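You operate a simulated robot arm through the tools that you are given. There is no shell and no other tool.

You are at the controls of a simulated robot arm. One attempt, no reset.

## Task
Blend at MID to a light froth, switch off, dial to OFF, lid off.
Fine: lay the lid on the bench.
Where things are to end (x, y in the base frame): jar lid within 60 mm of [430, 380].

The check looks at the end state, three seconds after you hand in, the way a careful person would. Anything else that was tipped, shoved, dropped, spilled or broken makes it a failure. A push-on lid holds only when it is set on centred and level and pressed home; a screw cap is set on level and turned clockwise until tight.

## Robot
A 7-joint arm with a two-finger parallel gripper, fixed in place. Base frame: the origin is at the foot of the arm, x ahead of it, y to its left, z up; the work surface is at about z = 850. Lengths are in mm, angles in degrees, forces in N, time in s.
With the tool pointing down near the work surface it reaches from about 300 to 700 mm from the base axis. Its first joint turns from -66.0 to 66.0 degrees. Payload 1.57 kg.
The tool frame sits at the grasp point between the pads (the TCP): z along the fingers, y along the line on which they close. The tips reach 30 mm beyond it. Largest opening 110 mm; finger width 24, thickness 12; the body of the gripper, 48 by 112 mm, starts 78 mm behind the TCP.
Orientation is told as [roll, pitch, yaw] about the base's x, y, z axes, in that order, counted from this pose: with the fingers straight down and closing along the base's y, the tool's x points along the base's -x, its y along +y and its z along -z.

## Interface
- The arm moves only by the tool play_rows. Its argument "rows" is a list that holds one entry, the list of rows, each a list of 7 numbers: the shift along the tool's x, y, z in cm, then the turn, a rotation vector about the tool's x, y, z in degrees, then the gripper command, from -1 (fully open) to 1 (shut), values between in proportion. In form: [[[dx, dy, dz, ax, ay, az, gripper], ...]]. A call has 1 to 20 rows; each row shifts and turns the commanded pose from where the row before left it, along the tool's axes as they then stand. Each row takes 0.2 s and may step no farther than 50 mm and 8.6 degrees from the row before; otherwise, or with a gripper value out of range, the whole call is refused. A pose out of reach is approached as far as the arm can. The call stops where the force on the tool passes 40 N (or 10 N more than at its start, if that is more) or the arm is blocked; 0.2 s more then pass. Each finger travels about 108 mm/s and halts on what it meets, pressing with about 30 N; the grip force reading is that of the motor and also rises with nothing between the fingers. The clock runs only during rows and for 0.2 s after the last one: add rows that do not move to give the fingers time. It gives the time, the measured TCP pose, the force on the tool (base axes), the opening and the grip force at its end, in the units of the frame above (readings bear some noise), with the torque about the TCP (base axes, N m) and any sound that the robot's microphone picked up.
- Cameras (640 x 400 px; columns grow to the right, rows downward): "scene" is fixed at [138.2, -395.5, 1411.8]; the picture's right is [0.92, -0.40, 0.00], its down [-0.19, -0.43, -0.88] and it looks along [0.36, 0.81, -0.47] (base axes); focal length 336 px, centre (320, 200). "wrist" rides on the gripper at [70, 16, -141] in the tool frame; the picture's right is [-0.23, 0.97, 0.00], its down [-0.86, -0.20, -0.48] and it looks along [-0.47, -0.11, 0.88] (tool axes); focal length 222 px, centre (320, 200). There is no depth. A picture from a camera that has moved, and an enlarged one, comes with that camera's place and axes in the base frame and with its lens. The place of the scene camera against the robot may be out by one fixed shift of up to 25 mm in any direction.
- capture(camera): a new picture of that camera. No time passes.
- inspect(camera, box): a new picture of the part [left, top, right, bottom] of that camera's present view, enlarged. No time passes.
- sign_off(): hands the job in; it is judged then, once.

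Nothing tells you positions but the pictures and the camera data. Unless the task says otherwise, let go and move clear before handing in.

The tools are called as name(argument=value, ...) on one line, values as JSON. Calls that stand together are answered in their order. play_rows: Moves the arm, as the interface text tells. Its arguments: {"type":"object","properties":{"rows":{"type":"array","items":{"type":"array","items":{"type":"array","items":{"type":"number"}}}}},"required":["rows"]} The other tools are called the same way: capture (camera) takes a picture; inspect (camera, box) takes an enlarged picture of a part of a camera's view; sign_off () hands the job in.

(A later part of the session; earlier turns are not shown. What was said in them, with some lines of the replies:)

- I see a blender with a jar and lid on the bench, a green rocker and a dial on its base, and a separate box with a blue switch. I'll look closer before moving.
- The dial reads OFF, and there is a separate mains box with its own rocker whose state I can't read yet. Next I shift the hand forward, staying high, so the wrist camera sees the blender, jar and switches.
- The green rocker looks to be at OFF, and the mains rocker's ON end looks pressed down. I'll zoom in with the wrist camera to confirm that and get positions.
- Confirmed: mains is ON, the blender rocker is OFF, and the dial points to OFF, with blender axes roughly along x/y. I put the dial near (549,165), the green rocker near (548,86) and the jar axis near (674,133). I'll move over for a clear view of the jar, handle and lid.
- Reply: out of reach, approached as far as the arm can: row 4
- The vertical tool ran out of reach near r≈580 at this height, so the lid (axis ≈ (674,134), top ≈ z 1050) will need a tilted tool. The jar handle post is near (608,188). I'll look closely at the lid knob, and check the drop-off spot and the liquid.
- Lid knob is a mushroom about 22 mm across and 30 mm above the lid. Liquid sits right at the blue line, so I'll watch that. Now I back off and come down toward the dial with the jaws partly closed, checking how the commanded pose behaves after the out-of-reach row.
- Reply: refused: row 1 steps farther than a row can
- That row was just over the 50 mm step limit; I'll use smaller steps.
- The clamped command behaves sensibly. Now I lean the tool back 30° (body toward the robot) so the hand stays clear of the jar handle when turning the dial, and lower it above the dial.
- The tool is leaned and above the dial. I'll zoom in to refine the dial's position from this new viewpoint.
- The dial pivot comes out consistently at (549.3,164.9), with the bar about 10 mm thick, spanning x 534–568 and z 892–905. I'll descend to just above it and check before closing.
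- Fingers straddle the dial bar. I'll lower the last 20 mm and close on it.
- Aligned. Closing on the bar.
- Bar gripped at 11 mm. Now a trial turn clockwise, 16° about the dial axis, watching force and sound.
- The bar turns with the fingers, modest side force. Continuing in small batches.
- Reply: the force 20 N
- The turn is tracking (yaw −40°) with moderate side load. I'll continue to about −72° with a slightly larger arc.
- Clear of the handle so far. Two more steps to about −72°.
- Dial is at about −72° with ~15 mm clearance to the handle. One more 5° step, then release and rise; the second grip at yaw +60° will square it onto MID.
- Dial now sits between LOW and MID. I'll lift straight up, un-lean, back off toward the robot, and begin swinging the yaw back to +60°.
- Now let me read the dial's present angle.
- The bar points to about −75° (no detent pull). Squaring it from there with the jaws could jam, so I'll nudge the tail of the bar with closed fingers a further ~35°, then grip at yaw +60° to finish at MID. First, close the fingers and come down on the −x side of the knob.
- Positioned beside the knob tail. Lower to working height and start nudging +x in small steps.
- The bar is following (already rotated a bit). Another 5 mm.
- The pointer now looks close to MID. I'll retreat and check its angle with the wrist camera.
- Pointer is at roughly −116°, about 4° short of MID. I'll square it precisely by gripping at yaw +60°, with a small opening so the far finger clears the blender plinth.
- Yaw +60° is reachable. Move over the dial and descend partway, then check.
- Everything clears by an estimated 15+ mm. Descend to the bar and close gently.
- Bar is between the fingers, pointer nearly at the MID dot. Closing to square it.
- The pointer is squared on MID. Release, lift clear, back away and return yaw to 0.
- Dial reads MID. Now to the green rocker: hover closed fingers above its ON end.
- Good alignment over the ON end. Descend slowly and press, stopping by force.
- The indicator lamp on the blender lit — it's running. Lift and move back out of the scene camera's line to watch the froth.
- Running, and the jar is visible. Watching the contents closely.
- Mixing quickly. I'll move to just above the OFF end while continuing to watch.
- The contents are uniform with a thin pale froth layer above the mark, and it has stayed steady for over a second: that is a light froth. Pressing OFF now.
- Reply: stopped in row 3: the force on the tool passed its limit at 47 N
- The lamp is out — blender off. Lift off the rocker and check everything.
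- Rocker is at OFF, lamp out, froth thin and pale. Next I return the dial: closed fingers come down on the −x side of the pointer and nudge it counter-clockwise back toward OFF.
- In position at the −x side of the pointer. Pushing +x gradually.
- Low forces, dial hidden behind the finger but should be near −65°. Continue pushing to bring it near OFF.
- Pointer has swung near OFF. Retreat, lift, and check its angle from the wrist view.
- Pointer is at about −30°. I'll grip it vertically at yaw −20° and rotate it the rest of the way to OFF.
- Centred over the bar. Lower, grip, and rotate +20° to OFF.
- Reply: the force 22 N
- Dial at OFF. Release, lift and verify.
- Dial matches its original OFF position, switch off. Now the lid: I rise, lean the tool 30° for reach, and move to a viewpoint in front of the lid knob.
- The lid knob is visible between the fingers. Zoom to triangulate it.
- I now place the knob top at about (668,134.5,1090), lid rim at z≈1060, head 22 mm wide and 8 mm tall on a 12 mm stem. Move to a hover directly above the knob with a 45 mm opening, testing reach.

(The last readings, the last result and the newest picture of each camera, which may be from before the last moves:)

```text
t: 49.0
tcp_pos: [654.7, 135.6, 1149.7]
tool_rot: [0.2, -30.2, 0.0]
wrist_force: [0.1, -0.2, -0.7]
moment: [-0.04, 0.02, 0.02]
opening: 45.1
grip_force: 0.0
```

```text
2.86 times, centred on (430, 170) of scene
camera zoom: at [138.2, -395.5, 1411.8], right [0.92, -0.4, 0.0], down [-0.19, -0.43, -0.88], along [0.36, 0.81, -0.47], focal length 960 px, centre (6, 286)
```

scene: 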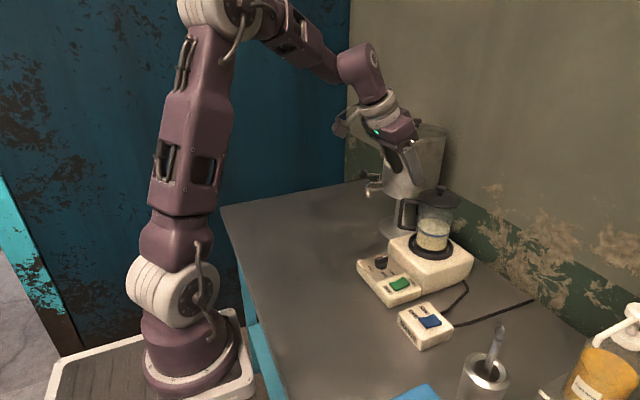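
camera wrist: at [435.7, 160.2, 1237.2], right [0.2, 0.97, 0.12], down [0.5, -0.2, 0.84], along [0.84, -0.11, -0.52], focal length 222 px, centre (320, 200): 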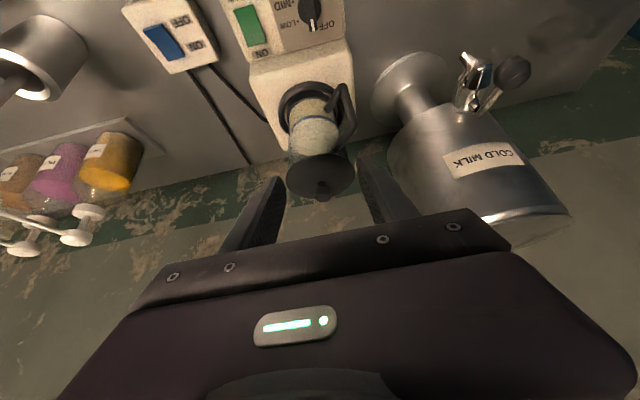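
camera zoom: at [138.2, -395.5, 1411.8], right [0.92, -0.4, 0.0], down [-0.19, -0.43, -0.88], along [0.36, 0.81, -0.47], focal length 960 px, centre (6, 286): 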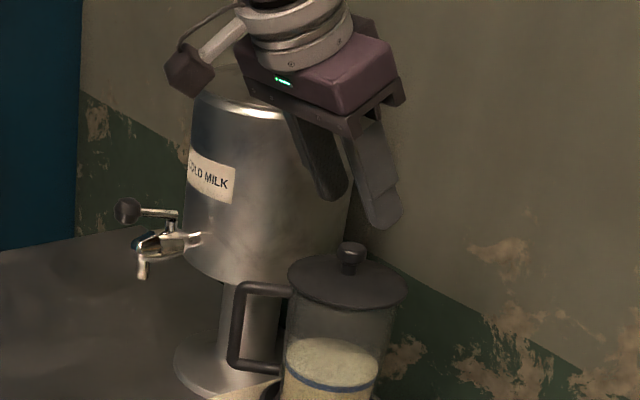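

Reachable with the 30° lean. Knob top now well fixed at (669.5,134.2,1090). Descend halfway, check, then the rest.

play_rows(rows=[[[0.97, -0.07, 2.03, 0, 0, 0, 0.18], [0, 0, 0, 0, 0, 0, 0.18]]])

inspect(camera="wrist", box=[240, 75, 400, 215])

inspect(camera="scene", box=[390, 130, 480, 240])

```text
t: 49.5
tcp_pos: [656.9, 134.3, 1127.0]
tool_rot: [0.0, -30.2, 0.0]
wrist_force: [0.5, -0.3, 0.6]
moment: [0.03, 0.01, -0.01]
opening: 45.1
grip_force: 0.0
```

```text
2.86 times, centred on (320, 145) of wrist
camera zoom: at [524.1, 150.3, 1213.9], right [0.2, 0.97, 0.12], down [0.5, -0.2, 0.84], along [0.84, -0.11, -0.52], focal length 635 px, centre (320, 357)
```

zoom: 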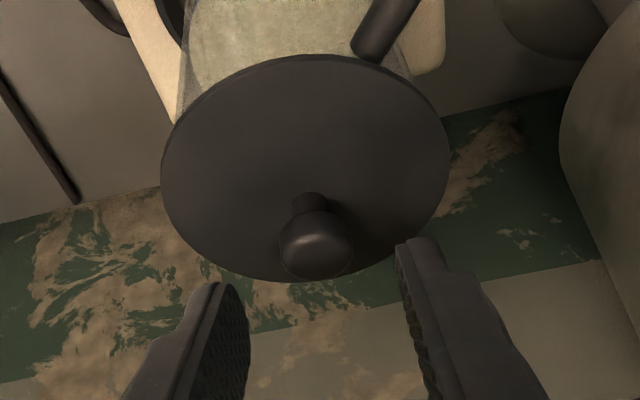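

```text
3.64 times, centred on (435, 185) of scene
camera zoom: at [138.2, -395.5, 1411.8], right [0.92, -0.4, 0.0], down [-0.19, -0.43, -0.88], along [0.36, 0.81, -0.47], focal length 1222 px, centre (-98, 254)
```

zoom: 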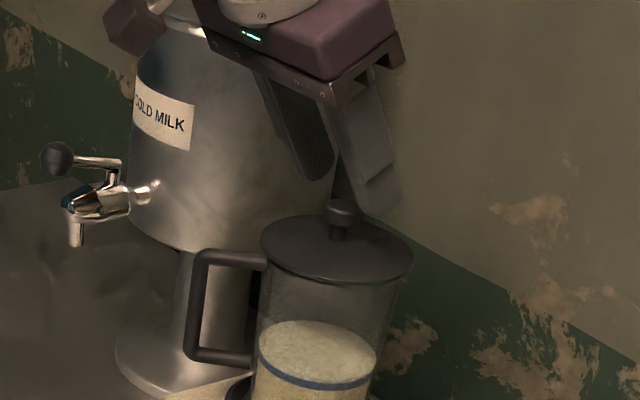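

Centred on the knob. Final descent and gentle close.

play_rows(rows=[[[0.5, 0, 1.0, 0, 0, 0, 0.18], [0.47, 0, 0.98, 0, 0, 0, 0.18], [0, 0, 0, 0, 0, 0, 0.18]]])

inspect(camera="wrist", box=[240, 75, 400, 215])

inspect(camera="scene", box=[405, 160, 475, 240])

```text
t: 50.4
tcp_pos: [658.8, 135.9, 1104.9]
tool_rot: [0.2, -30.1, 0.0]
wrist_force: [-0.2, -0.5, 0.2]
moment: [0.02, 0.01, -0.01]
opening: 45.2
grip_force: 0.0
```

```text
2.86 times, centred on (320, 145) of wrist
camera zoom: at [526.7, 150.6, 1191.9], right [0.2, 0.97, 0.12], down [0.5, -0.2, 0.84], along [0.84, -0.11, -0.53], focal length 635 px, centre (320, 357)
```

zoom: 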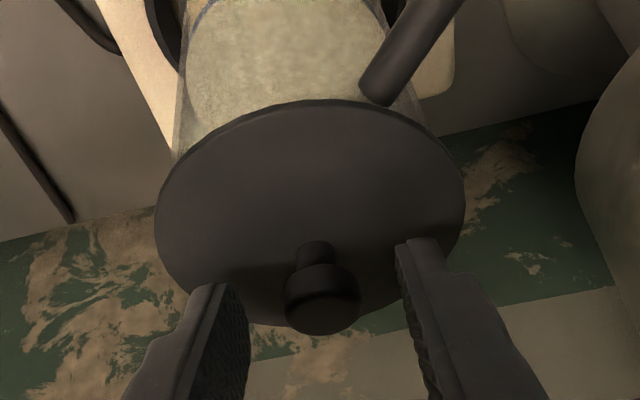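

```text
5.00 times, centred on (440, 200) of scene
camera zoom: at [138.2, -395.5, 1411.8], right [0.92, -0.4, 0.0], down [-0.19, -0.43, -0.88], along [0.36, 0.81, -0.47], focal length 1680 px, centre (-280, 200)
```

zoom: 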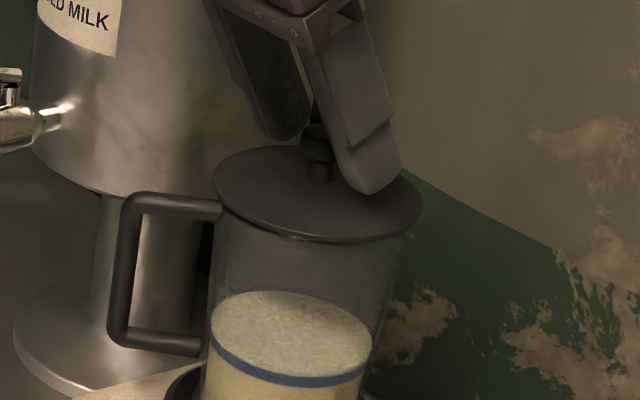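

Knob sits nicely between the pads with tips just above the lid. Close.

play_rows(rows=[[[0, 0, 0, 0, 0, 0, 0.4], [0, 0, 0, 0, 0, 0, 0.55], [0, 0, 0, 0, 0, 0, 0.8], [0, 0, 0, 0, 0, 0, 1.0], [0, 0, 0, 0, 0, 0, 1.0]]])

inspect(camera="wrist", box=[240, 75, 400, 215])

inspect(camera="scene", box=[405, 160, 475, 240])

```text
t: 51.5
tcp_pos: [659.7, 134.9, 1104.7]
tool_rot: [0.1, -30.2, 0.0]
wrist_force: [0.2, 1.5, 0.1]
moment: [0.01, 0.0, 0.02]
opening: 20.5
grip_force: 29.9
```

```text
2.86 times, centred on (320, 145) of wrist
camera zoom: at [526.7, 150.7, 1192.1], right [0.2, 0.97, 0.12], down [0.5, -0.2, 0.84], along [0.84, -0.11, -0.52], focal length 635 px, centre (320, 357)
```

zoom: 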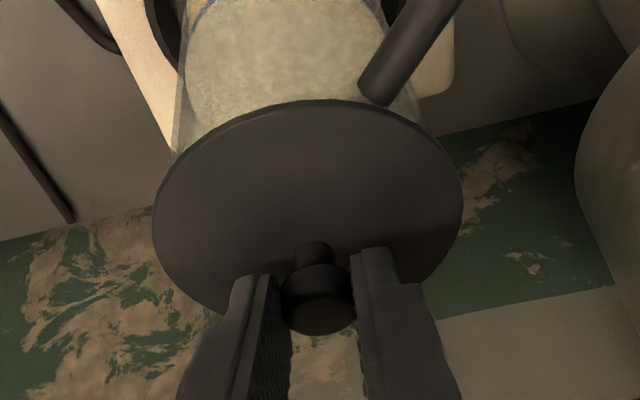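

```text
5.00 times, centred on (440, 200) of scene
camera zoom: at [138.2, -395.5, 1411.8], right [0.92, -0.4, 0.0], down [-0.19, -0.43, -0.88], along [0.36, 0.81, -0.47], focal length 1680 px, centre (-280, 200)
```

zoom: 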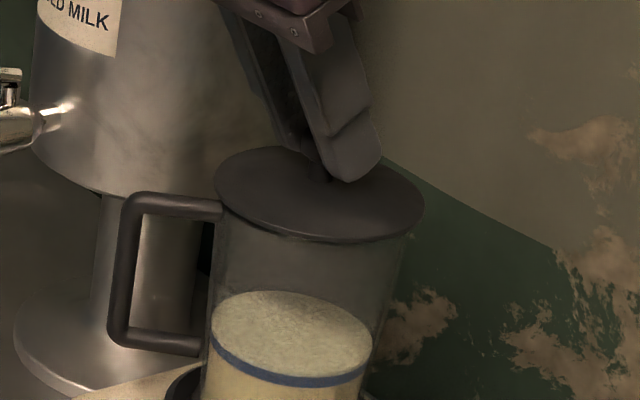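

Gripped at 20.5 mm. Lift straight up in small steps, watching force and whether the jar stays put.

play_rows(rows=[[[-0.1, 0, -0.173, 0, 0, 0, 1.0], [-0.1, 0, -0.173, 0, 0, 0, 1.0]]])

inspect(camera="scene", box=[405, 160, 475, 240])

```text
t: 52.1
tcp_pos: [658.5, 134.1, 1109.7]
tool_rot: [0.0, -30.2, 0.0]
wrist_force: [0.0, 0.3, -0.2]
moment: [-0.02, -0.02, 0.0]
opening: 20.4
grip_force: 30.2
```

```text
5.00 times, centred on (440, 200) of scene
camera zoom: at [138.2, -395.5, 1411.8], right [0.92, -0.4, 0.0], down [-0.19, -0.43, -0.88], along [0.36, 0.81, -0.47], focal length 1680 px, centre (-280, 200)
```

zoom: 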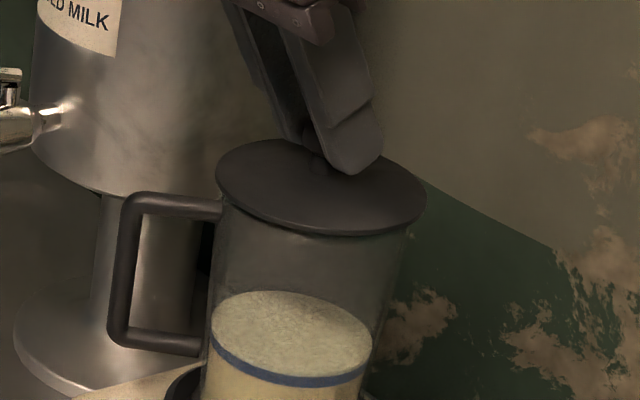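

The lid came free easily and the jar stayed. Continue lifting.

play_rows(rows=[[[-0.5, 0, -0.864, 0, 0, 0, 1.0], [-0.75, 0, -1.3, 0, 0, 0, 1.0], [-1.0, 0, -1.73, 0, 0, 0, 1.0]]])

inspect(camera="scene", box=[390, 130, 480, 260])

inspect(camera="wrist", box=[220, 75, 420, 225])

```text
t: 53.0
tcp_pos: [658.8, 134.3, 1153.6]
tool_rot: [0.1, -30.2, 0.0]
wrist_force: [0.2, 0.0, -0.3]
moment: [0.0, -0.03, 0.01]
opening: 0.3
grip_force: 21.8
```

```text
3.08 times, centred on (435, 195) of scene
camera zoom: at [138.2, -395.5, 1411.8], right [0.92, -0.4, 0.0], down [-0.19, -0.43, -0.88], along [0.36, 0.81, -0.47], focal length 1034 px, centre (-34, 215)
```

zoom: 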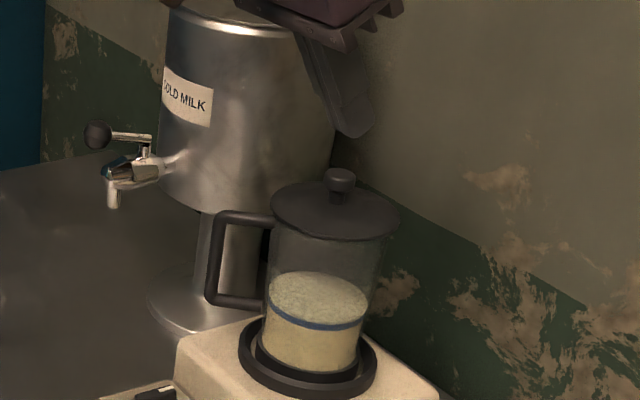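

```text
2.67 times, centred on (320, 150) of wrist
camera zoom: at [527.1, 150.3, 1239.3], right [0.2, 0.97, 0.12], down [0.5, -0.2, 0.84], along [0.84, -0.11, -0.52], focal length 592 px, centre (320, 333)
```

zoom: 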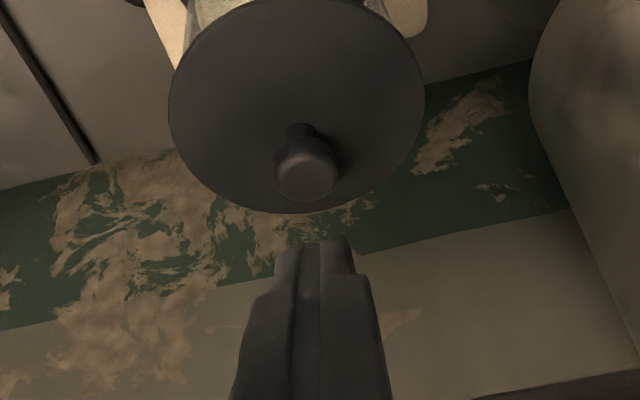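

The fingers slipped off the knob partway: the lid is still on the jar. Let me look at how it is sitting now before regripping.

inspect(camera="scene", box=[405, 160, 475, 240])

inspect(camera="wrist", box=[270, 65, 370, 165])

inspect(camera="scene", box=[415, 180, 465, 220])

```text
5.00 times, centred on (440, 200) of scene
camera zoom: at [138.2, -395.5, 1411.8], right [0.92, -0.4, 0.0], down [-0.19, -0.43, -0.88], along [0.36, 0.81, -0.47], focal length 1680 px, centre (-280, 200)
```

zoom: 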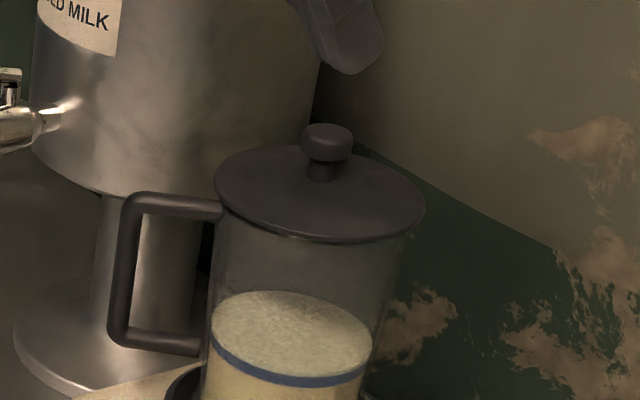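

```text
4.00 times, centred on (320, 115) of wrist
camera zoom: at [527.1, 150.3, 1239.3], right [0.2, 0.97, 0.12], down [0.5, -0.2, 0.84], along [0.84, -0.11, -0.52], focal length 888 px, centre (320, 540)
```

zoom: 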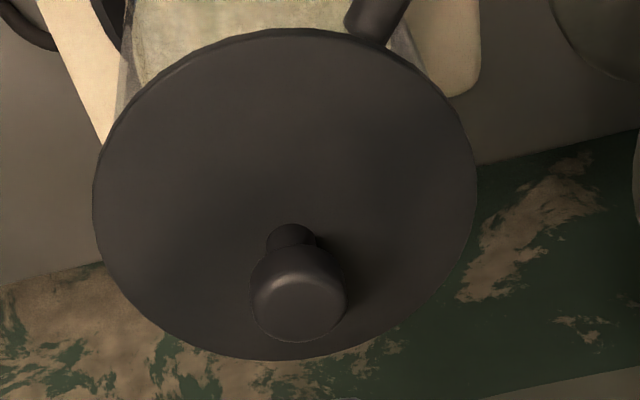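

```text
10.00 times, centred on (440, 200) of scene
camera zoom: at [138.2, -395.5, 1411.8], right [0.92, -0.4, 0.0], down [-0.19, -0.43, -0.88], along [0.36, 0.81, -0.47], focal length 3359 px, centre (-880, 200)
```

zoom: 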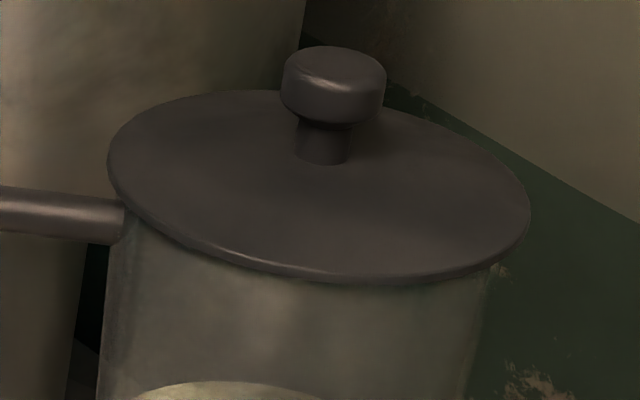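

The lid dropped back squarely in place, undisturbed. It lifted freely at slow speed and slipped only when I sped up, so I'll regrip slightly deeper and lift much more slowly.

play_rows(rows=[[[0, 0, 0, 0, 0, 0, 0.5], [0, 0, 0, 0, 0, 0, 0.18], [0.9, 0, 1.6, 0, 0, 0, 0.18], [0.8, 0, 1.4, 0, 0, 0, 0.18], [0.6, 0, 1.0, 0, 0, 0, 0.18], [0.2, 0, 0.33, 0, 0, 0, 0.18], [0, 0, 0, 0, 0, 0, 0.18]]])

inspect(camera="wrist", box=[240, 75, 400, 215])

inspect(camera="scene", box=[415, 170, 465, 220])

```text
t: 54.5
tcp_pos: [660.0, 134.1, 1103.0]
tool_rot: [0.1, -30.1, 0.0]
wrist_force: [0.2, 0.3, -0.5]
moment: [-0.02, 0.0, 0.0]
opening: 45.1
grip_force: 0.0
```

```text
2.86 times, centred on (320, 145) of wrist
camera zoom: at [527.1, 150.5, 1190.2], right [0.2, 0.97, 0.12], down [0.5, -0.2, 0.84], along [0.84, -0.11, -0.52], focal length 635 px, centre (320, 357)
```

zoom: 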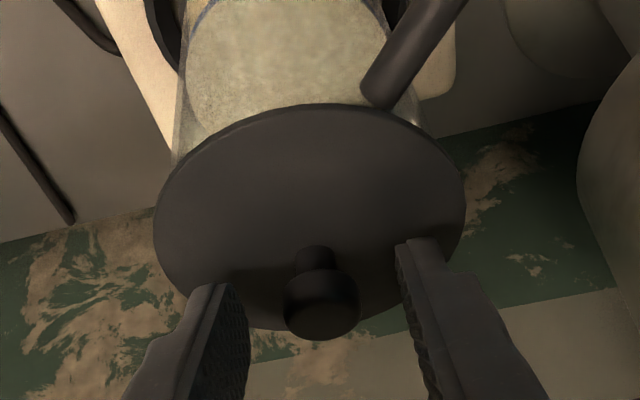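

```text
8.00 times, centred on (440, 195) of scene
camera zoom: at [138.2, -395.5, 1411.8], right [0.92, -0.4, 0.0], down [-0.19, -0.43, -0.88], along [0.36, 0.81, -0.47], focal length 2687 px, centre (-640, 240)
```

zoom: 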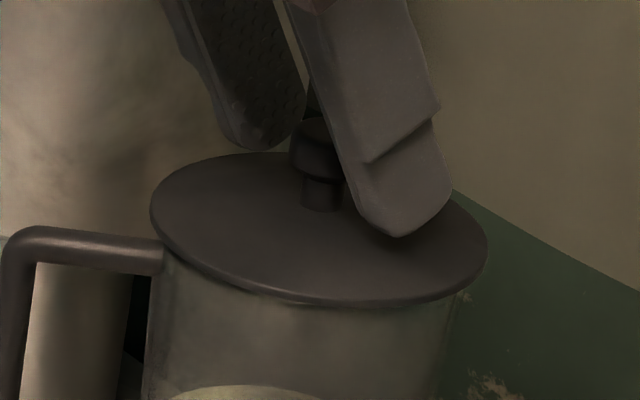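

Projection check shows pads are centred on the knob within ~2 mm. Close and lift slowly.

play_rows(rows=[[[0, 0, 0, 0, 0, 0, 0.5], [0, 0, 0, 0, 0, 0, 0.7], [0, 0, 0, 0, 0, 0, 1.0], [0, 0, 0, 0, 0, 0, 1.0], [0, 0, 0, 0, 0, 0, 1.0], [-0.05, 0, -0.086, 0, 0, 0, 1.0], [-0.05, 0, -0.086, 0, 0, 0, 1.0], [-0.05, 0, -0.086, 0, 0, 0, 1.0], [-0.05, 0, -0.086, 0, 0, 0, 1.0]]])

inspect(camera="scene", box=[415, 170, 465, 220])

inspect(camera="wrist", box=[240, 75, 400, 215])

```text
t: 56.5
tcp_pos: [659.3, 135.3, 1107.6]
tool_rot: [0.1, -30.2, 0.0]
wrist_force: [-0.5, 0.2, 0.0]
moment: [0.03, 0.03, 0.0]
opening: 20.5
grip_force: 29.8
```

```text
8.00 times, centred on (440, 195) of scene
camera zoom: at [138.2, -395.5, 1411.8], right [0.92, -0.4, 0.0], down [-0.19, -0.43, -0.88], along [0.36, 0.81, -0.47], focal length 2687 px, centre (-640, 240)
```

zoom: 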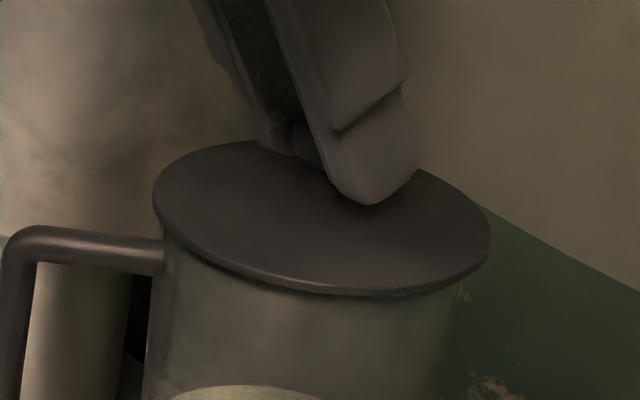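

```text
2.86 times, centred on (320, 145) of wrist
camera zoom: at [526.8, 150.3, 1194.5], right [0.2, 0.97, 0.12], down [0.5, -0.2, 0.84], along [0.84, -0.11, -0.52], focal length 635 px, centre (320, 357)
```

zoom: 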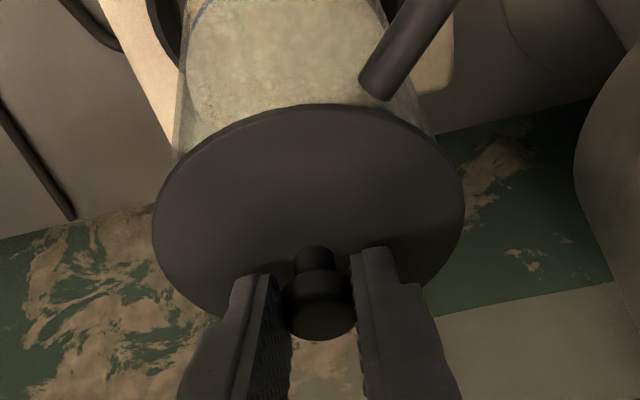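

Lid is up ~4 mm, level, almost no force. Continue slowly.

play_rows(rows=[[[-0.05, 0, -0.086, 0, 0, 0, 1.0], [-0.05, 0, -0.086, 0, 0, 0, 1.0], [-0.05, 0, -0.086, 0, 0, 0, 1.0], [-0.05, 0, -0.086, 0, 0, 0, 1.0], [-0.05, 0, -0.086, 0, 0, 0, 1.0], [-0.05, 0, -0.086, 0, 0, 0, 1.0]]])

inspect(camera="scene", box=[415, 170, 465, 220])

inspect(camera="wrist", box=[240, 75, 400, 215])

```text
t: 58.0
tcp_pos: [659.9, 132.9, 1114.3]
tool_rot: [0.1, -30.3, 0.0]
wrist_force: [0.2, -0.3, -0.5]
moment: [-0.01, 0.02, 0.0]
opening: 20.7
grip_force: 29.6
```

```text
8.00 times, centred on (440, 195) of scene
camera zoom: at [138.2, -395.5, 1411.8], right [0.92, -0.4, 0.0], down [-0.19, -0.43, -0.88], along [0.36, 0.81, -0.47], focal length 2687 px, centre (-640, 240)
```

zoom: 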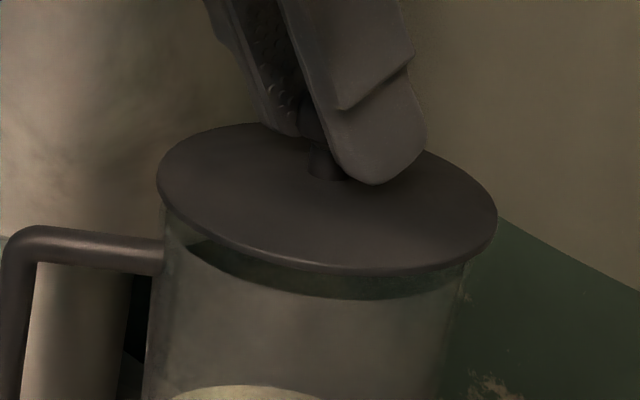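

```text
2.86 times, centred on (320, 145) of wrist
camera zoom: at [526.5, 149.5, 1200.9], right [0.2, 0.97, 0.12], down [0.5, -0.2, 0.84], along [0.84, -0.11, -0.52], focal length 635 px, centre (320, 357)
```

zoom: 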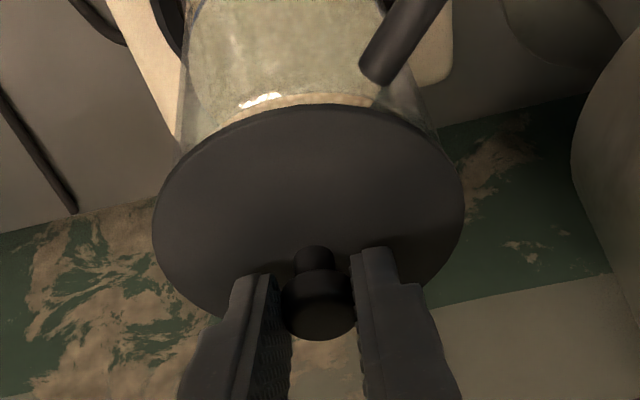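

The lid is clearly off the jar rim, level and holding at slow speed. Keep lifting gently.

play_rows(rows=[[[-0.05, 0, -0.086, 0, 0, 0, 1.0], [-0.075, 0, -0.13, 0, 0, 0, 1.0], [-0.1, 0, -0.173, 0, 0, 0, 1.0], [-0.1, 0, -0.173, 0, 0, 0, 1.0], [-0.125, 0, -0.216, 0, 0, 0, 1.0], [-0.125, 0, -0.216, 0, 0, 0, 1.0], [-0.125, 0, -0.216, 0, 0, 0, 1.0], [-0.125, 0, -0.216, 0, 0, 0, 1.0], [-0.1, 0, -0.173, 0, 0, 0, 1.0], [-0.05, 0, -0.086, 0, 0, 0, 1.0]]])

inspect(camera="scene", box=[390, 140, 480, 240])

inspect(camera="wrist", box=[240, 75, 400, 215])

```text
t: 60.1
tcp_pos: [660.3, 134.7, 1133.5]
tool_rot: [0.1, -30.2, 0.0]
wrist_force: [-0.7, -0.2, -0.6]
moment: [0.02, 0.01, 0.02]
opening: 20.7
grip_force: 29.9
```

```text
4.00 times, centred on (435, 190) of scene
camera zoom: at [138.2, -395.5, 1411.8], right [0.92, -0.4, 0.0], down [-0.19, -0.43, -0.88], along [0.36, 0.81, -0.47], focal length 1344 px, centre (-140, 240)
```

zoom: 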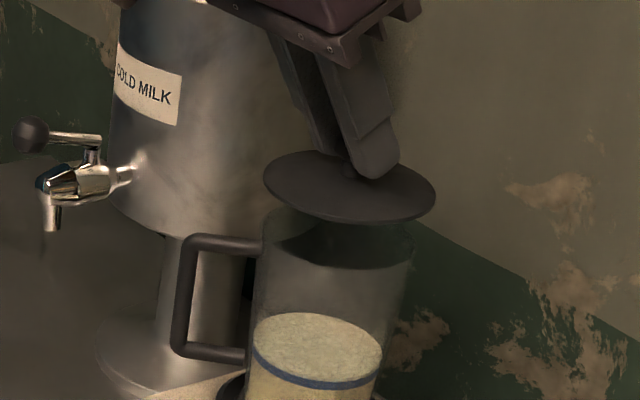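

```text
2.86 times, centred on (320, 145) of wrist
camera zoom: at [526.8, 149.9, 1220.8], right [0.2, 0.97, 0.12], down [0.5, -0.2, 0.84], along [0.84, -0.11, -0.52], focal length 635 px, centre (320, 357)
```

zoom: 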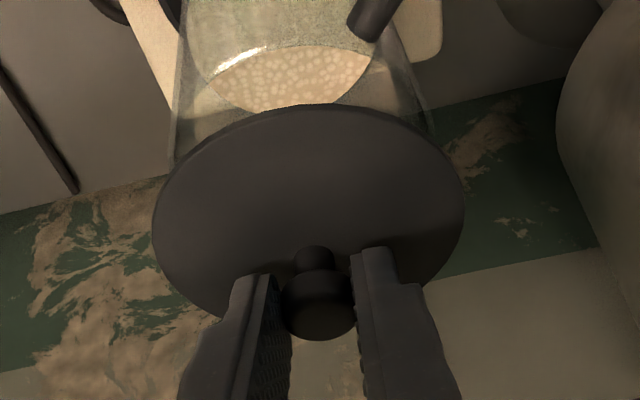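

Lid firmly held, froth bubbles visible in the open jar. Carry it back toward the robot with a gentle speed ramp, staying high.

play_rows(rows=[[[0.15, 0, -0.132, 0, 0, 0, 1.0], [0.224, 0, -0.199, 0, 0, 0, 1.0], [0.374, 0, -0.331, 0, 0, 0, 1.0], [0.449, 0, -0.397, 0, 0, 0, 1.0], [0.524, 0, -0.463, 0, 0, 0, 1.0], [0.524, 0, -0.463, 0, 0, 0, 1.0], [0.524, 0, -0.463, 0, 0, 0, 1.0], [0.524, 0, -0.463, 0, 0, 0, 1.0], [0.524, 0, -0.463, 0, 0, 0, 1.0], [0.524, 0, -0.463, 0, 0, 0, 1.0], [0.524, 0, -0.463, 0, 0, 0, 1.0], [0.524, 0, -0.463, 0, 0, 0, 1.0], [0.524, 0, -0.463, 0, 0, 0, 1.0], [0.524, 0, -0.463, 0, 0, 0, 1.0], [0.449, 0, -0.397, 0, 0, 0, 1.0], [0.374, 0, -0.331, 0, 0, 0, 1.0], [0.224, 0, -0.199, 0, 0, 0, 1.0], [0.15, 0, -0.132, 0, 0, 0, 1.0]]])

capture(camera="scene")

capture(camera="wrist")

```text
t: 64.0
tcp_pos: [560.0, 134.2, 1154.6]
tool_rot: [0.1, -30.2, 0.0]
wrist_force: [0.2, -0.3, -1.2]
moment: [0.02, 0.0, 0.0]
opening: 20.3
grip_force: 29.5
```

```text
taken
```

scene: 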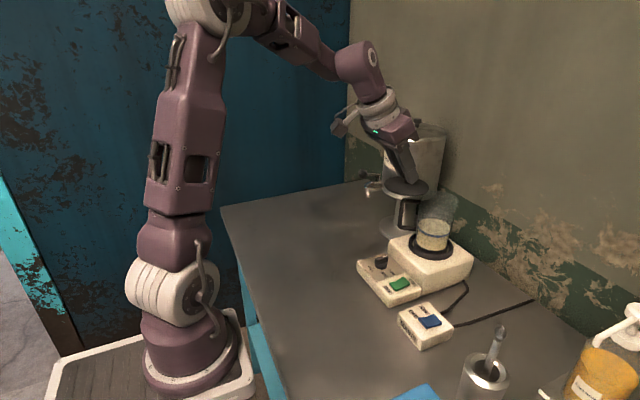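

```text
taken
camera wrist: at [427.1, 150.0, 1241.4], right [0.2, 0.97, 0.12], down [0.5, -0.2, 0.84], along [0.84, -0.11, -0.52], focal length 222 px, centre (320, 200)
```

wrist: 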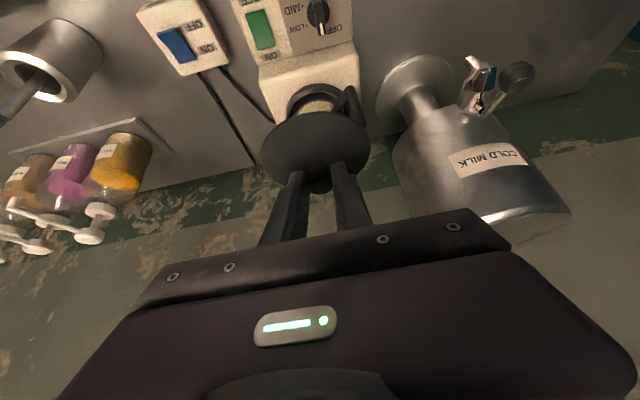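

Still held securely. Carry it toward the drop spot (430,380), descending gradually, with a speed ramp.

play_rows(rows=[[[0.114, 0.164, 0.011, 0, 0, 0, 1.0], [0.228, 0.328, 0.022, 0, 0, 0, 1.0], [0.341, 0.491, 0.032, 0, 0, 0, 1.0], [0.455, 0.655, 0.043, 0, 0, 0, 1.0], [0.512, 0.737, 0.048, 0, 0, 0, 1.0], [0.512, 0.737, 0.048, 0, 0, 0, 1.0], [0.512, 0.737, 0.048, 0, 0, 0, 1.0], [0.512, 0.737, 0.048, 0, 0, 0, 1.0], [0.512, 0.737, 0.048, 0, 0, 0, 1.0], [0.512, 0.737, 0.048, 0, 0, 0, 1.0], [0.512, 0.737, 0.048, 0, 0, 0, 1.0], [0.512, 0.737, 0.048, 0, 0, 0, 1.0], [0.512, 0.737, 0.048, 0, 0, 0, 1.0], [0.512, 0.737, 0.048, 0, 0, 0, 1.0], [0.512, 0.737, 0.048, 0, 0, 0, 1.0], [0.512, 0.737, 0.048, 0, 0, 0, 1.0], [0.455, 0.655, 0.043, 0, 0, 0, 1.0], [0.341, 0.491, 0.032, 0, 0, 0, 1.0], [0.228, 0.328, 0.022, 0, 0, 0, 1.0], [0.114, 0.164, 0.011, 0, 0, 0, 1.0]]])

capture(camera="scene")

```text
t: 68.2
tcp_pos: [491.6, 256.2, 1105.2]
tool_rot: [0.1, -30.2, -0.1]
wrist_force: [0.3, 0.0, -0.1]
moment: [-0.04, -0.01, 0.01]
opening: 20.6
grip_force: 30.8
```

```text
taken
```

scene: 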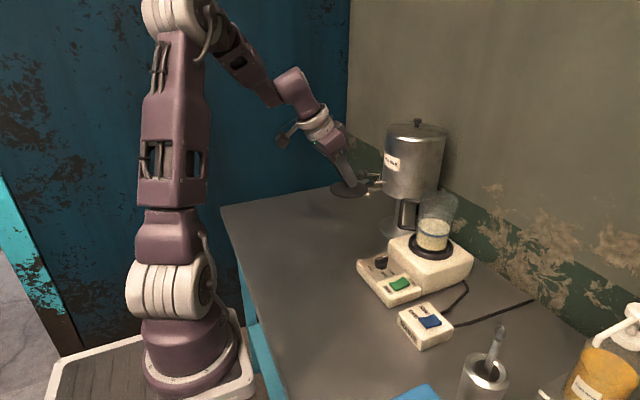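

Good. Continue to above the drop spot, lowering on the way.

play_rows(rows=[[[0.124, 0.151, 0.041, 0, 0, 0, 1.0], [0.249, 0.303, 0.081, 0, 0, 0, 1.0], [0.373, 0.454, 0.122, 0, 0, 0, 1.0], [0.498, 0.606, 0.163, 0, 0, 0, 1.0], [0.622, 0.757, 0.204, 0, 0, 0, 1.0], [0.622, 0.757, 0.204, 0, 0, 0, 1.0], [0.622, 0.757, 0.204, 0, 0, 0, 1.0], [0.622, 0.757, 0.204, 0, 0, 0, 1.0], [0.622, 0.757, 0.204, 0, 0, 0, 1.0], [0.622, 0.757, 0.204, 0, 0, 0, 1.0], [0.622, 0.757, 0.204, 0, 0, 0, 1.0], [0.622, 0.757, 0.204, 0, 0, 0, 1.0], [0.622, 0.757, 0.204, 0, 0, 0, 1.0], [0.622, 0.757, 0.204, 0, 0, 0, 1.0], [0.622, 0.757, 0.204, 0, 0, 0, 1.0], [0.622, 0.757, 0.204, 0, 0, 0, 1.0], [0.498, 0.606, 0.163, 0, 0, 0, 1.0], [0.373, 0.454, 0.122, 0, 0, 0, 1.0], [0.249, 0.303, 0.081, 0, 0, 0, 1.0], [0.124, 0.151, 0.041, 0, 0, 0, 1.0]]])

capture(camera="scene")

capture(camera="wrist")

```text
t: 72.3
tcp_pos: [420.1, 376.4, 1027.4]
tool_rot: [0.1, -30.1, -0.1]
wrist_force: [0.2, -0.7, -1.2]
moment: [0.04, 0.03, 0.01]
opening: 20.7
grip_force: 30.6
```

```text
taken
```

scene: 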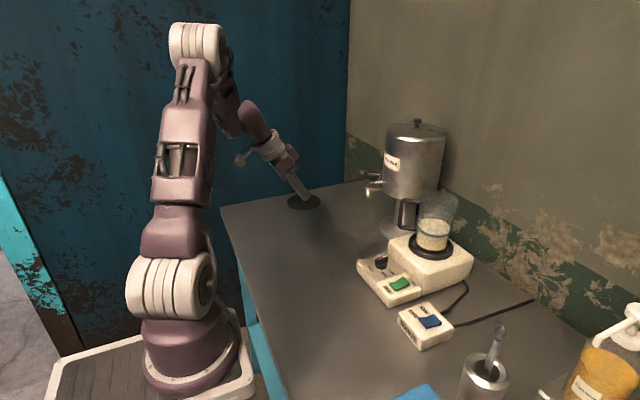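

```text
taken
camera wrist: at [288.0, 393.0, 1114.1], right [0.2, 0.97, 0.12], down [0.5, -0.2, 0.84], along [0.84, -0.11, -0.52], focal length 222 px, centre (320, 200)
```

wrist: 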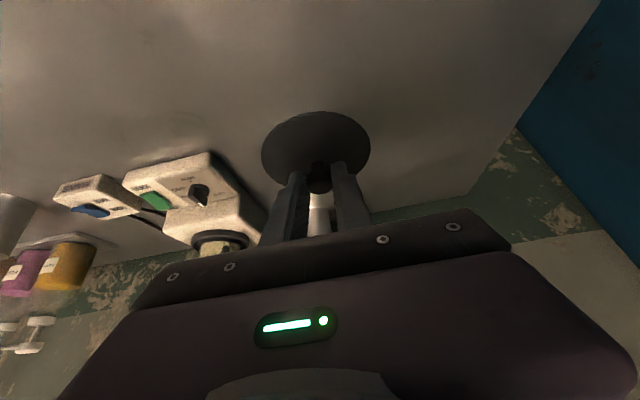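

Above the drop spot, lid held level. Descend to near the bench.

play_rows(rows=[[[0.201, 0.03, 0.346, 0, 0, 0, 1.0], [0.302, 0.03, 0.518, 0, 0, 0, 1.0], [0.402, 0.03, 0.691, 0, 0, 0, 1.0], [0.503, 0.03, 0.864, 0, 0, 0, 1.0], [0.503, 0.03, 0.864, 0, 0, 0, 1.0], [0.503, 0.03, 0.864, 0, 0, 0, 1.0], [0.503, 0.03, 0.864, 0, 0, 0, 1.0], [0.503, 0.03, 0.864, 0, 0, 0, 1.0], [0.503, 0.03, 0.864, 0, 0, 0, 1.0], [0.503, 0.03, 0.864, 0, 0, 0, 1.0], [0.402, 0.03, 0.691, 0, 0, 0, 1.0], [0.302, 0.03, 0.518, 0, 0, 0, 1.0], [0.201, 0, 0.346, 0, 0, 0, 1.0]]])

inspect(camera="scene", box=[260, 180, 360, 270])

inspect(camera="wrist", box=[230, 80, 410, 215])

```text
t: 75.2
tcp_pos: [421.0, 380.8, 921.7]
tool_rot: [0.1, -30.2, 0.0]
wrist_force: [-0.6, -0.5, -0.4]
moment: [0.01, -0.02, 0.0]
opening: 20.6
grip_force: 30.1
```

```text
4.44 times, centred on (310, 225) of scene
camera zoom: at [138.2, -395.5, 1411.8], right [0.92, -0.4, 0.0], down [-0.19, -0.43, -0.88], along [0.36, 0.81, -0.47], focal length 1493 px, centre (364, 89)
```

zoom: 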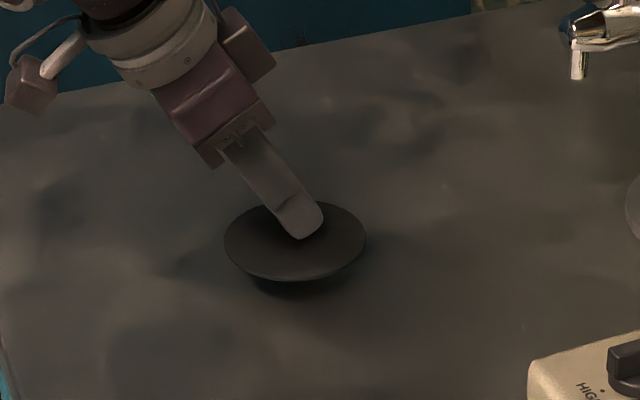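

```text
2.96 times, centred on (320, 148) of wrist
camera zoom: at [288.7, 396.8, 1008.5], right [0.2, 0.97, 0.12], down [0.5, -0.2, 0.84], along [0.84, -0.11, -0.52], focal length 658 px, centre (320, 356)
```

zoom: 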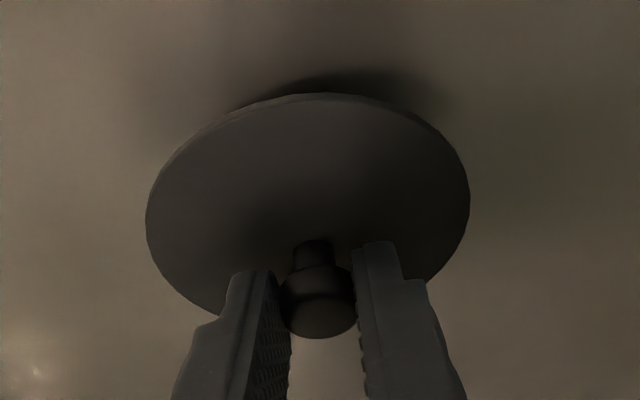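

About 15–20 mm above the bench. Lower in small steps to contact.

play_rows(rows=[[[0.151, 0, 0.259, 0, 0, 0, 1.0], [0.151, 0, 0.259, 0, 0, 0, 1.0], [0.151, 0, 0.259, 0, 0, 0, 1.0], [0.151, 0, 0.259, 0, 0, 0, 1.0], [0.1, 0, 0.173, 0, 0, 0, 1.0]]])

inspect(camera="scene", box=[270, 205, 350, 265])

```text
t: 76.3
tcp_pos: [422.1, 380.8, 907.4]
tool_rot: [0.1, -30.2, 0.0]
wrist_force: [-0.2, 0.3, -0.3]
moment: [0.01, 0.0, 0.04]
opening: 20.4
grip_force: 29.8
```

```text
6.67 times, centred on (310, 235) of scene
camera zoom: at [138.2, -395.5, 1411.8], right [0.92, -0.4, 0.0], down [-0.19, -0.43, -0.88], along [0.36, 0.81, -0.47], focal length 2239 px, centre (387, -33)
```

zoom: 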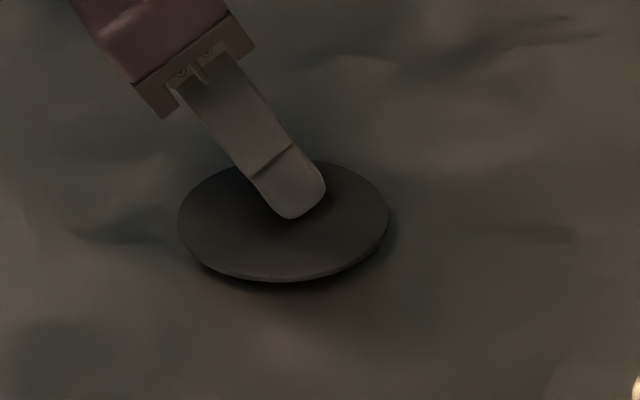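

Nearly touching. Two-millimetre steps, watching for contact force.

play_rows(rows=[[[0.1, 0, 0.173, 0, 0, 0, 1.0], [0.1, 0, 0.173, 0, 0, 0, 1.0]]])

inspect(camera="scene", box=[270, 205, 350, 265])

```text
t: 77.0
tcp_pos: [421.0, 379.9, 904.5]
tool_rot: [0.0, -30.3, 0.0]
wrist_force: [-0.1, 0.7, -0.7]
moment: [0.0, 0.02, -0.02]
opening: 20.6
grip_force: 29.9
```

```text
6.67 times, centred on (310, 235) of scene
camera zoom: at [138.2, -395.5, 1411.8], right [0.92, -0.4, 0.0], down [-0.19, -0.43, -0.88], along [0.36, 0.81, -0.47], focal length 2239 px, centre (387, -33)
```

zoom: 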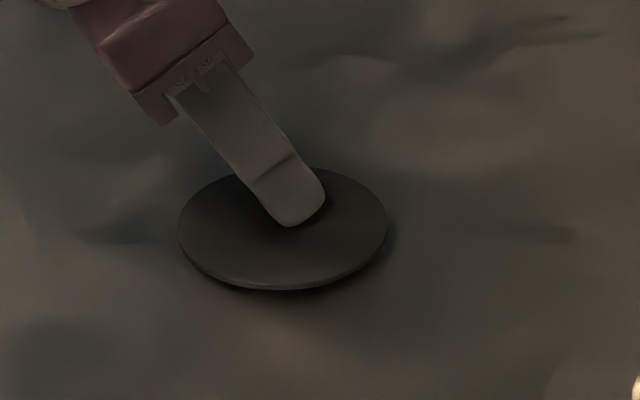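

play_rows(rows=[[[0.1, 0, 0.173, 0, 0, 0, 1.0], [0.1, 0, 0.173, 0, 0, 0, 1.0]]])

inspect(camera="scene", box=[270, 205, 350, 265])

```text
t: 77.5
tcp_pos: [420.4, 381.5, 901.7]
tool_rot: [0.1, -30.3, 0.0]
wrist_force: [-2.6, -1.0, 6.5]
moment: [-0.1, 0.18, -0.02]
opening: 20.6
grip_force: 29.5
```

```text
6.67 times, centred on (310, 235) of scene
camera zoom: at [138.0, -395.7, 1411.7], right [0.92, -0.4, 0.0], down [-0.19, -0.43, -0.88], along [0.36, 0.81, -0.47], focal length 2239 px, centre (387, -33)
```

zoom: 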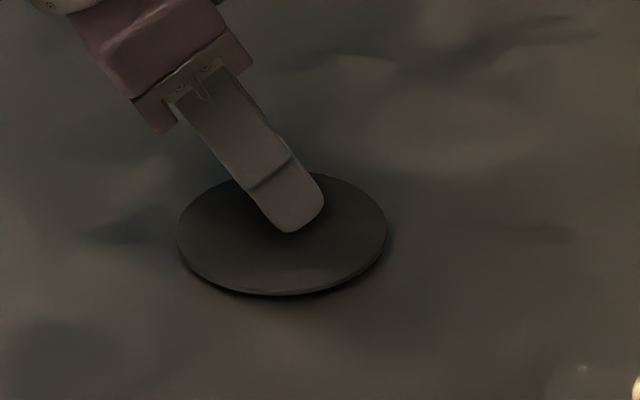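

Contact felt (6.5 N). Release gently, then check the lid before withdrawing.

play_rows(rows=[[[0, 0, 0, 0, 0, 0, 0.55], [0, 0, 0, 0, 0, 0, 0.4], [0, 0, 0, 0, 0, 0, 0.2], [0, 0, 0, 0, 0, 0, 0.2]]])

inspect(camera="scene", box=[270, 205, 350, 265])

inspect(camera="wrist", box=[230, 80, 410, 215])

```text
t: 78.5
tcp_pos: [420.0, 380.5, 901.3]
tool_rot: [0.1, -30.2, 0.0]
wrist_force: [0.3, -0.1, 0.1]
moment: [0.04, 0.01, -0.02]
opening: 44.0
grip_force: 0.1
```

```text
6.67 times, centred on (310, 235) of scene
camera zoom: at [138.2, -395.5, 1411.8], right [0.92, -0.4, 0.0], down [-0.19, -0.43, -0.88], along [0.36, 0.81, -0.47], focal length 2239 px, centre (387, -33)
```

zoom: 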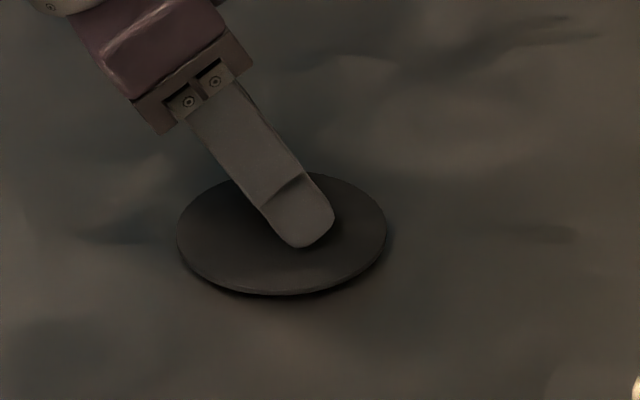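

```text
2.96 times, centred on (320, 148) of wrist
camera zoom: at [288.0, 397.2, 987.6], right [0.2, 0.97, 0.12], down [0.5, -0.2, 0.84], along [0.84, -0.11, -0.52], focal length 658 px, centre (320, 356)
```

zoom: 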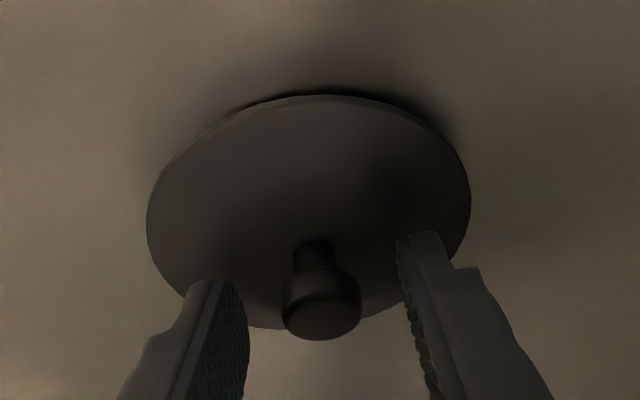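

Lid is down and free of the fingers. Withdraw straight up.

play_rows(rows=[[[-0.5, 0, -0.864, 0, 0, 0, 0.2], [-1.0, 0, -1.73, 0, 0, 0, 0.2], [-2.0, 0, -3.45, 0, 0, 0, 0.2], [-2.0, 0, -3.45, 0, 0, 0, 0.2], [-2.0, 0, -3.45, 0, 0, 0, 0.2], [0, 0, 0, 0, 0, 0, 0.2]]])

capture(camera="scene")

capture(camera="wrist")

inspect(camera="scene", box=[340, 170, 480, 360])

inspect(camera="scene", box=[265, 200, 355, 275])

```text
t: 80.0
tcp_pos: [422.0, 379.7, 1052.2]
tool_rot: [0.2, -30.3, 0.0]
wrist_force: [-0.6, -0.6, -0.3]
moment: [0.03, -0.01, 0.01]
opening: 44.0
grip_force: 0.0
```

```text
taken
```

scene: 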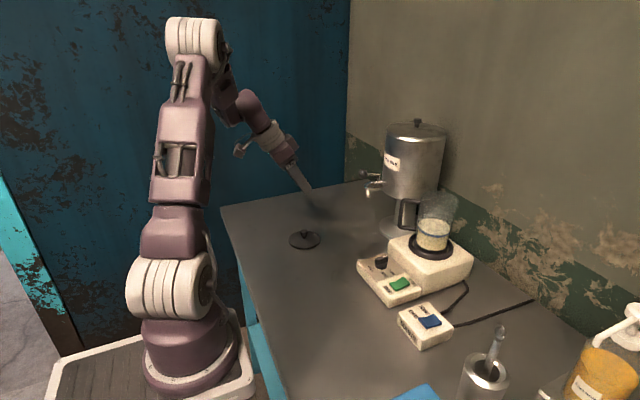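

```text
taken
camera wrist: at [288.9, 395.6, 1138.1], right [0.2, 0.97, 0.12], down [0.5, -0.2, 0.84], along [0.84, -0.11, -0.53], focal length 222 px, centre (320, 200)
```

wrist: 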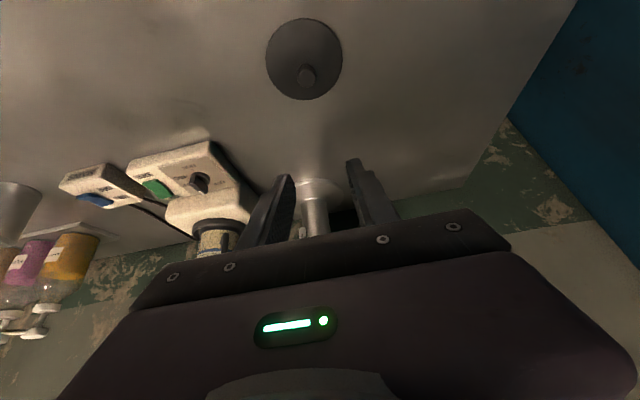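

```text
2.11 times, centred on (410, 265) of scene
camera zoom: at [138.2, -395.6, 1411.8], right [0.92, -0.4, 0.0], down [-0.19, -0.43, -0.88], along [0.36, 0.81, -0.47], focal length 707 px, centre (130, 63)
```

zoom: 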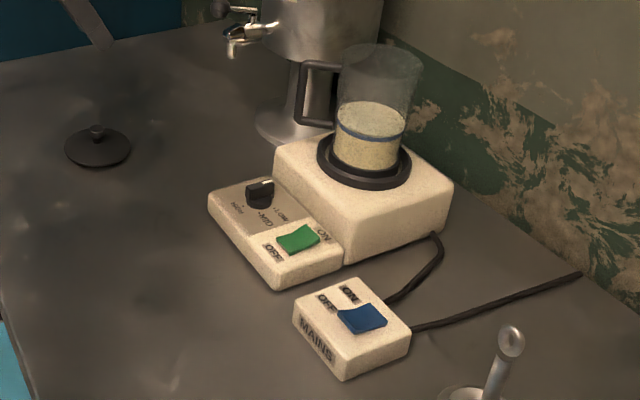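

```text
5.33 times, centred on (310, 238) of scene
camera zoom: at [138.2, -395.6, 1411.8], right [0.92, -0.4, 0.0], down [-0.19, -0.43, -0.88], along [0.36, 0.81, -0.47], focal length 1792 px, centre (373, 0)
```

zoom: 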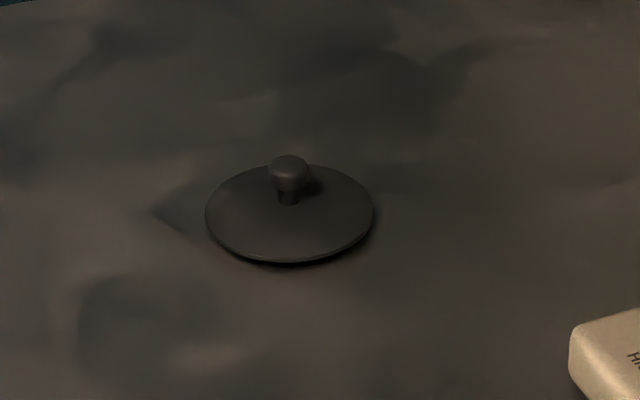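

The lid lies flat at about (423,382), within tolerance. Final check of the jar contents, dial and switch.

inspect(camera="scene", box=[410, 180, 465, 260])

inspect(camera="scene", box=[355, 245, 460, 350])

inspect(camera="scene", box=[420, 212, 450, 254])

```text
5.00 times, centred on (438, 220) of scene
camera zoom: at [138.2, -395.6, 1411.8], right [0.92, -0.4, 0.0], down [-0.19, -0.43, -0.88], along [0.36, 0.81, -0.47], focal length 1680 px, centre (-268, 100)
```

zoom: 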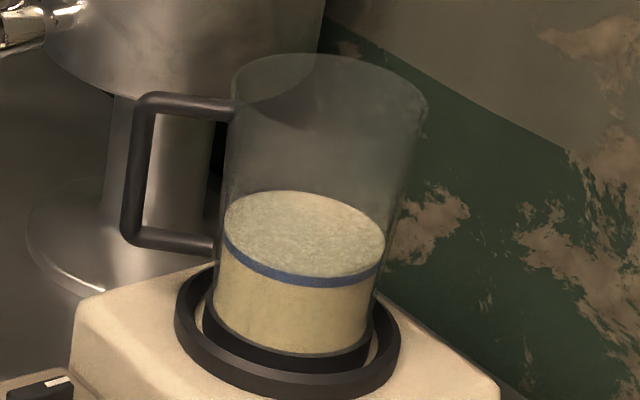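

```text
3.81 times, centred on (408, 298) of scene
camera zoom: at [138.2, -395.6, 1411.8], right [0.92, -0.4, 0.0], down [-0.19, -0.43, -0.88], along [0.36, 0.81, -0.47], focal length 1280 px, centre (-13, -171)
```

zoom: 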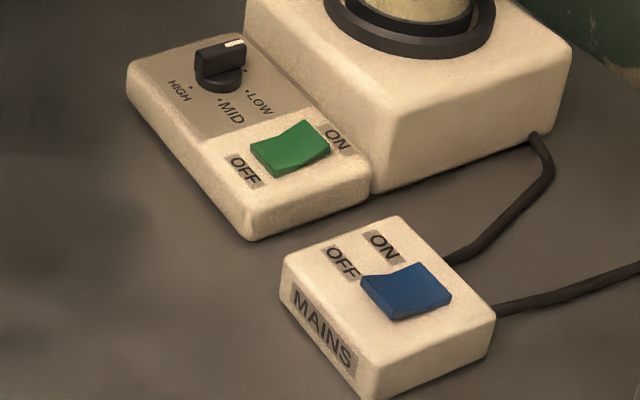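

```text
9.52 times, centred on (435, 233) of scene
camera zoom: at [138.2, -395.6, 1411.8], right [0.92, -0.4, 0.0], down [-0.19, -0.43, -0.88], along [0.36, 0.81, -0.47], focal length 3199 px, centre (-775, -114)
```

zoom: 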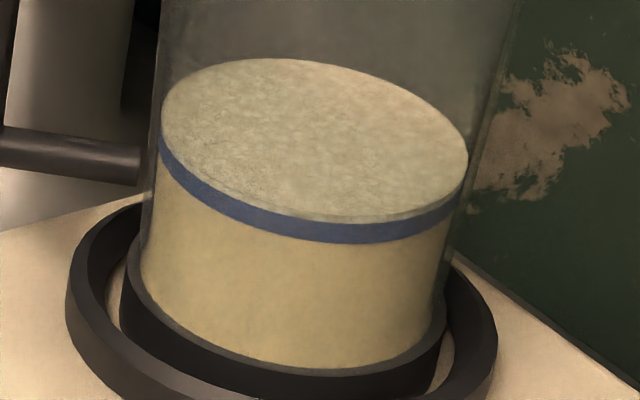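

The end state looks right:
- **Contents:** smooth, with a thin layer of froth on top.
- **Controls:** rocker OFF, lamp out, dial at OFF. The mains switch is still ON; I never touched it.
- **Jar and lid:** the jar is seated. The lid is flat on the bench near (423, 382).
- **Arm:** the gripper is open and clear.

I'm handing in now.

sign_off()

```text
The job is handed in.
```

The job is handed in, and the last pictures match what you asked for. I judged the froth by eye only, from the camera pictures.

- **Blend:** it ran at MID for about 5 seconds. I stopped once the mix was smooth with a thin, steady layer of froth on top.
- **Controls:** the blender rocker is OFF, its lamp is out, and the dial is back at OFF. The mains switch was already ON, and I left it alone.
- **Lid:** it lies flat on the bench at about (423, 382), roughly 7 mm from the target. On the first try the grip slipped and the lid dropped a few millimetres back onto the jar. I regripped it, lifted more slowly, and it came off cleanly.
- **Force:** pressing the rocker to OFF briefly reached 47 N, which stopped the arm. The switch went over, and I saw no damage.
- **Everything else:** the jar stayed seated, and I saw nothing spilled or knocked over. The gripper is open and clear.
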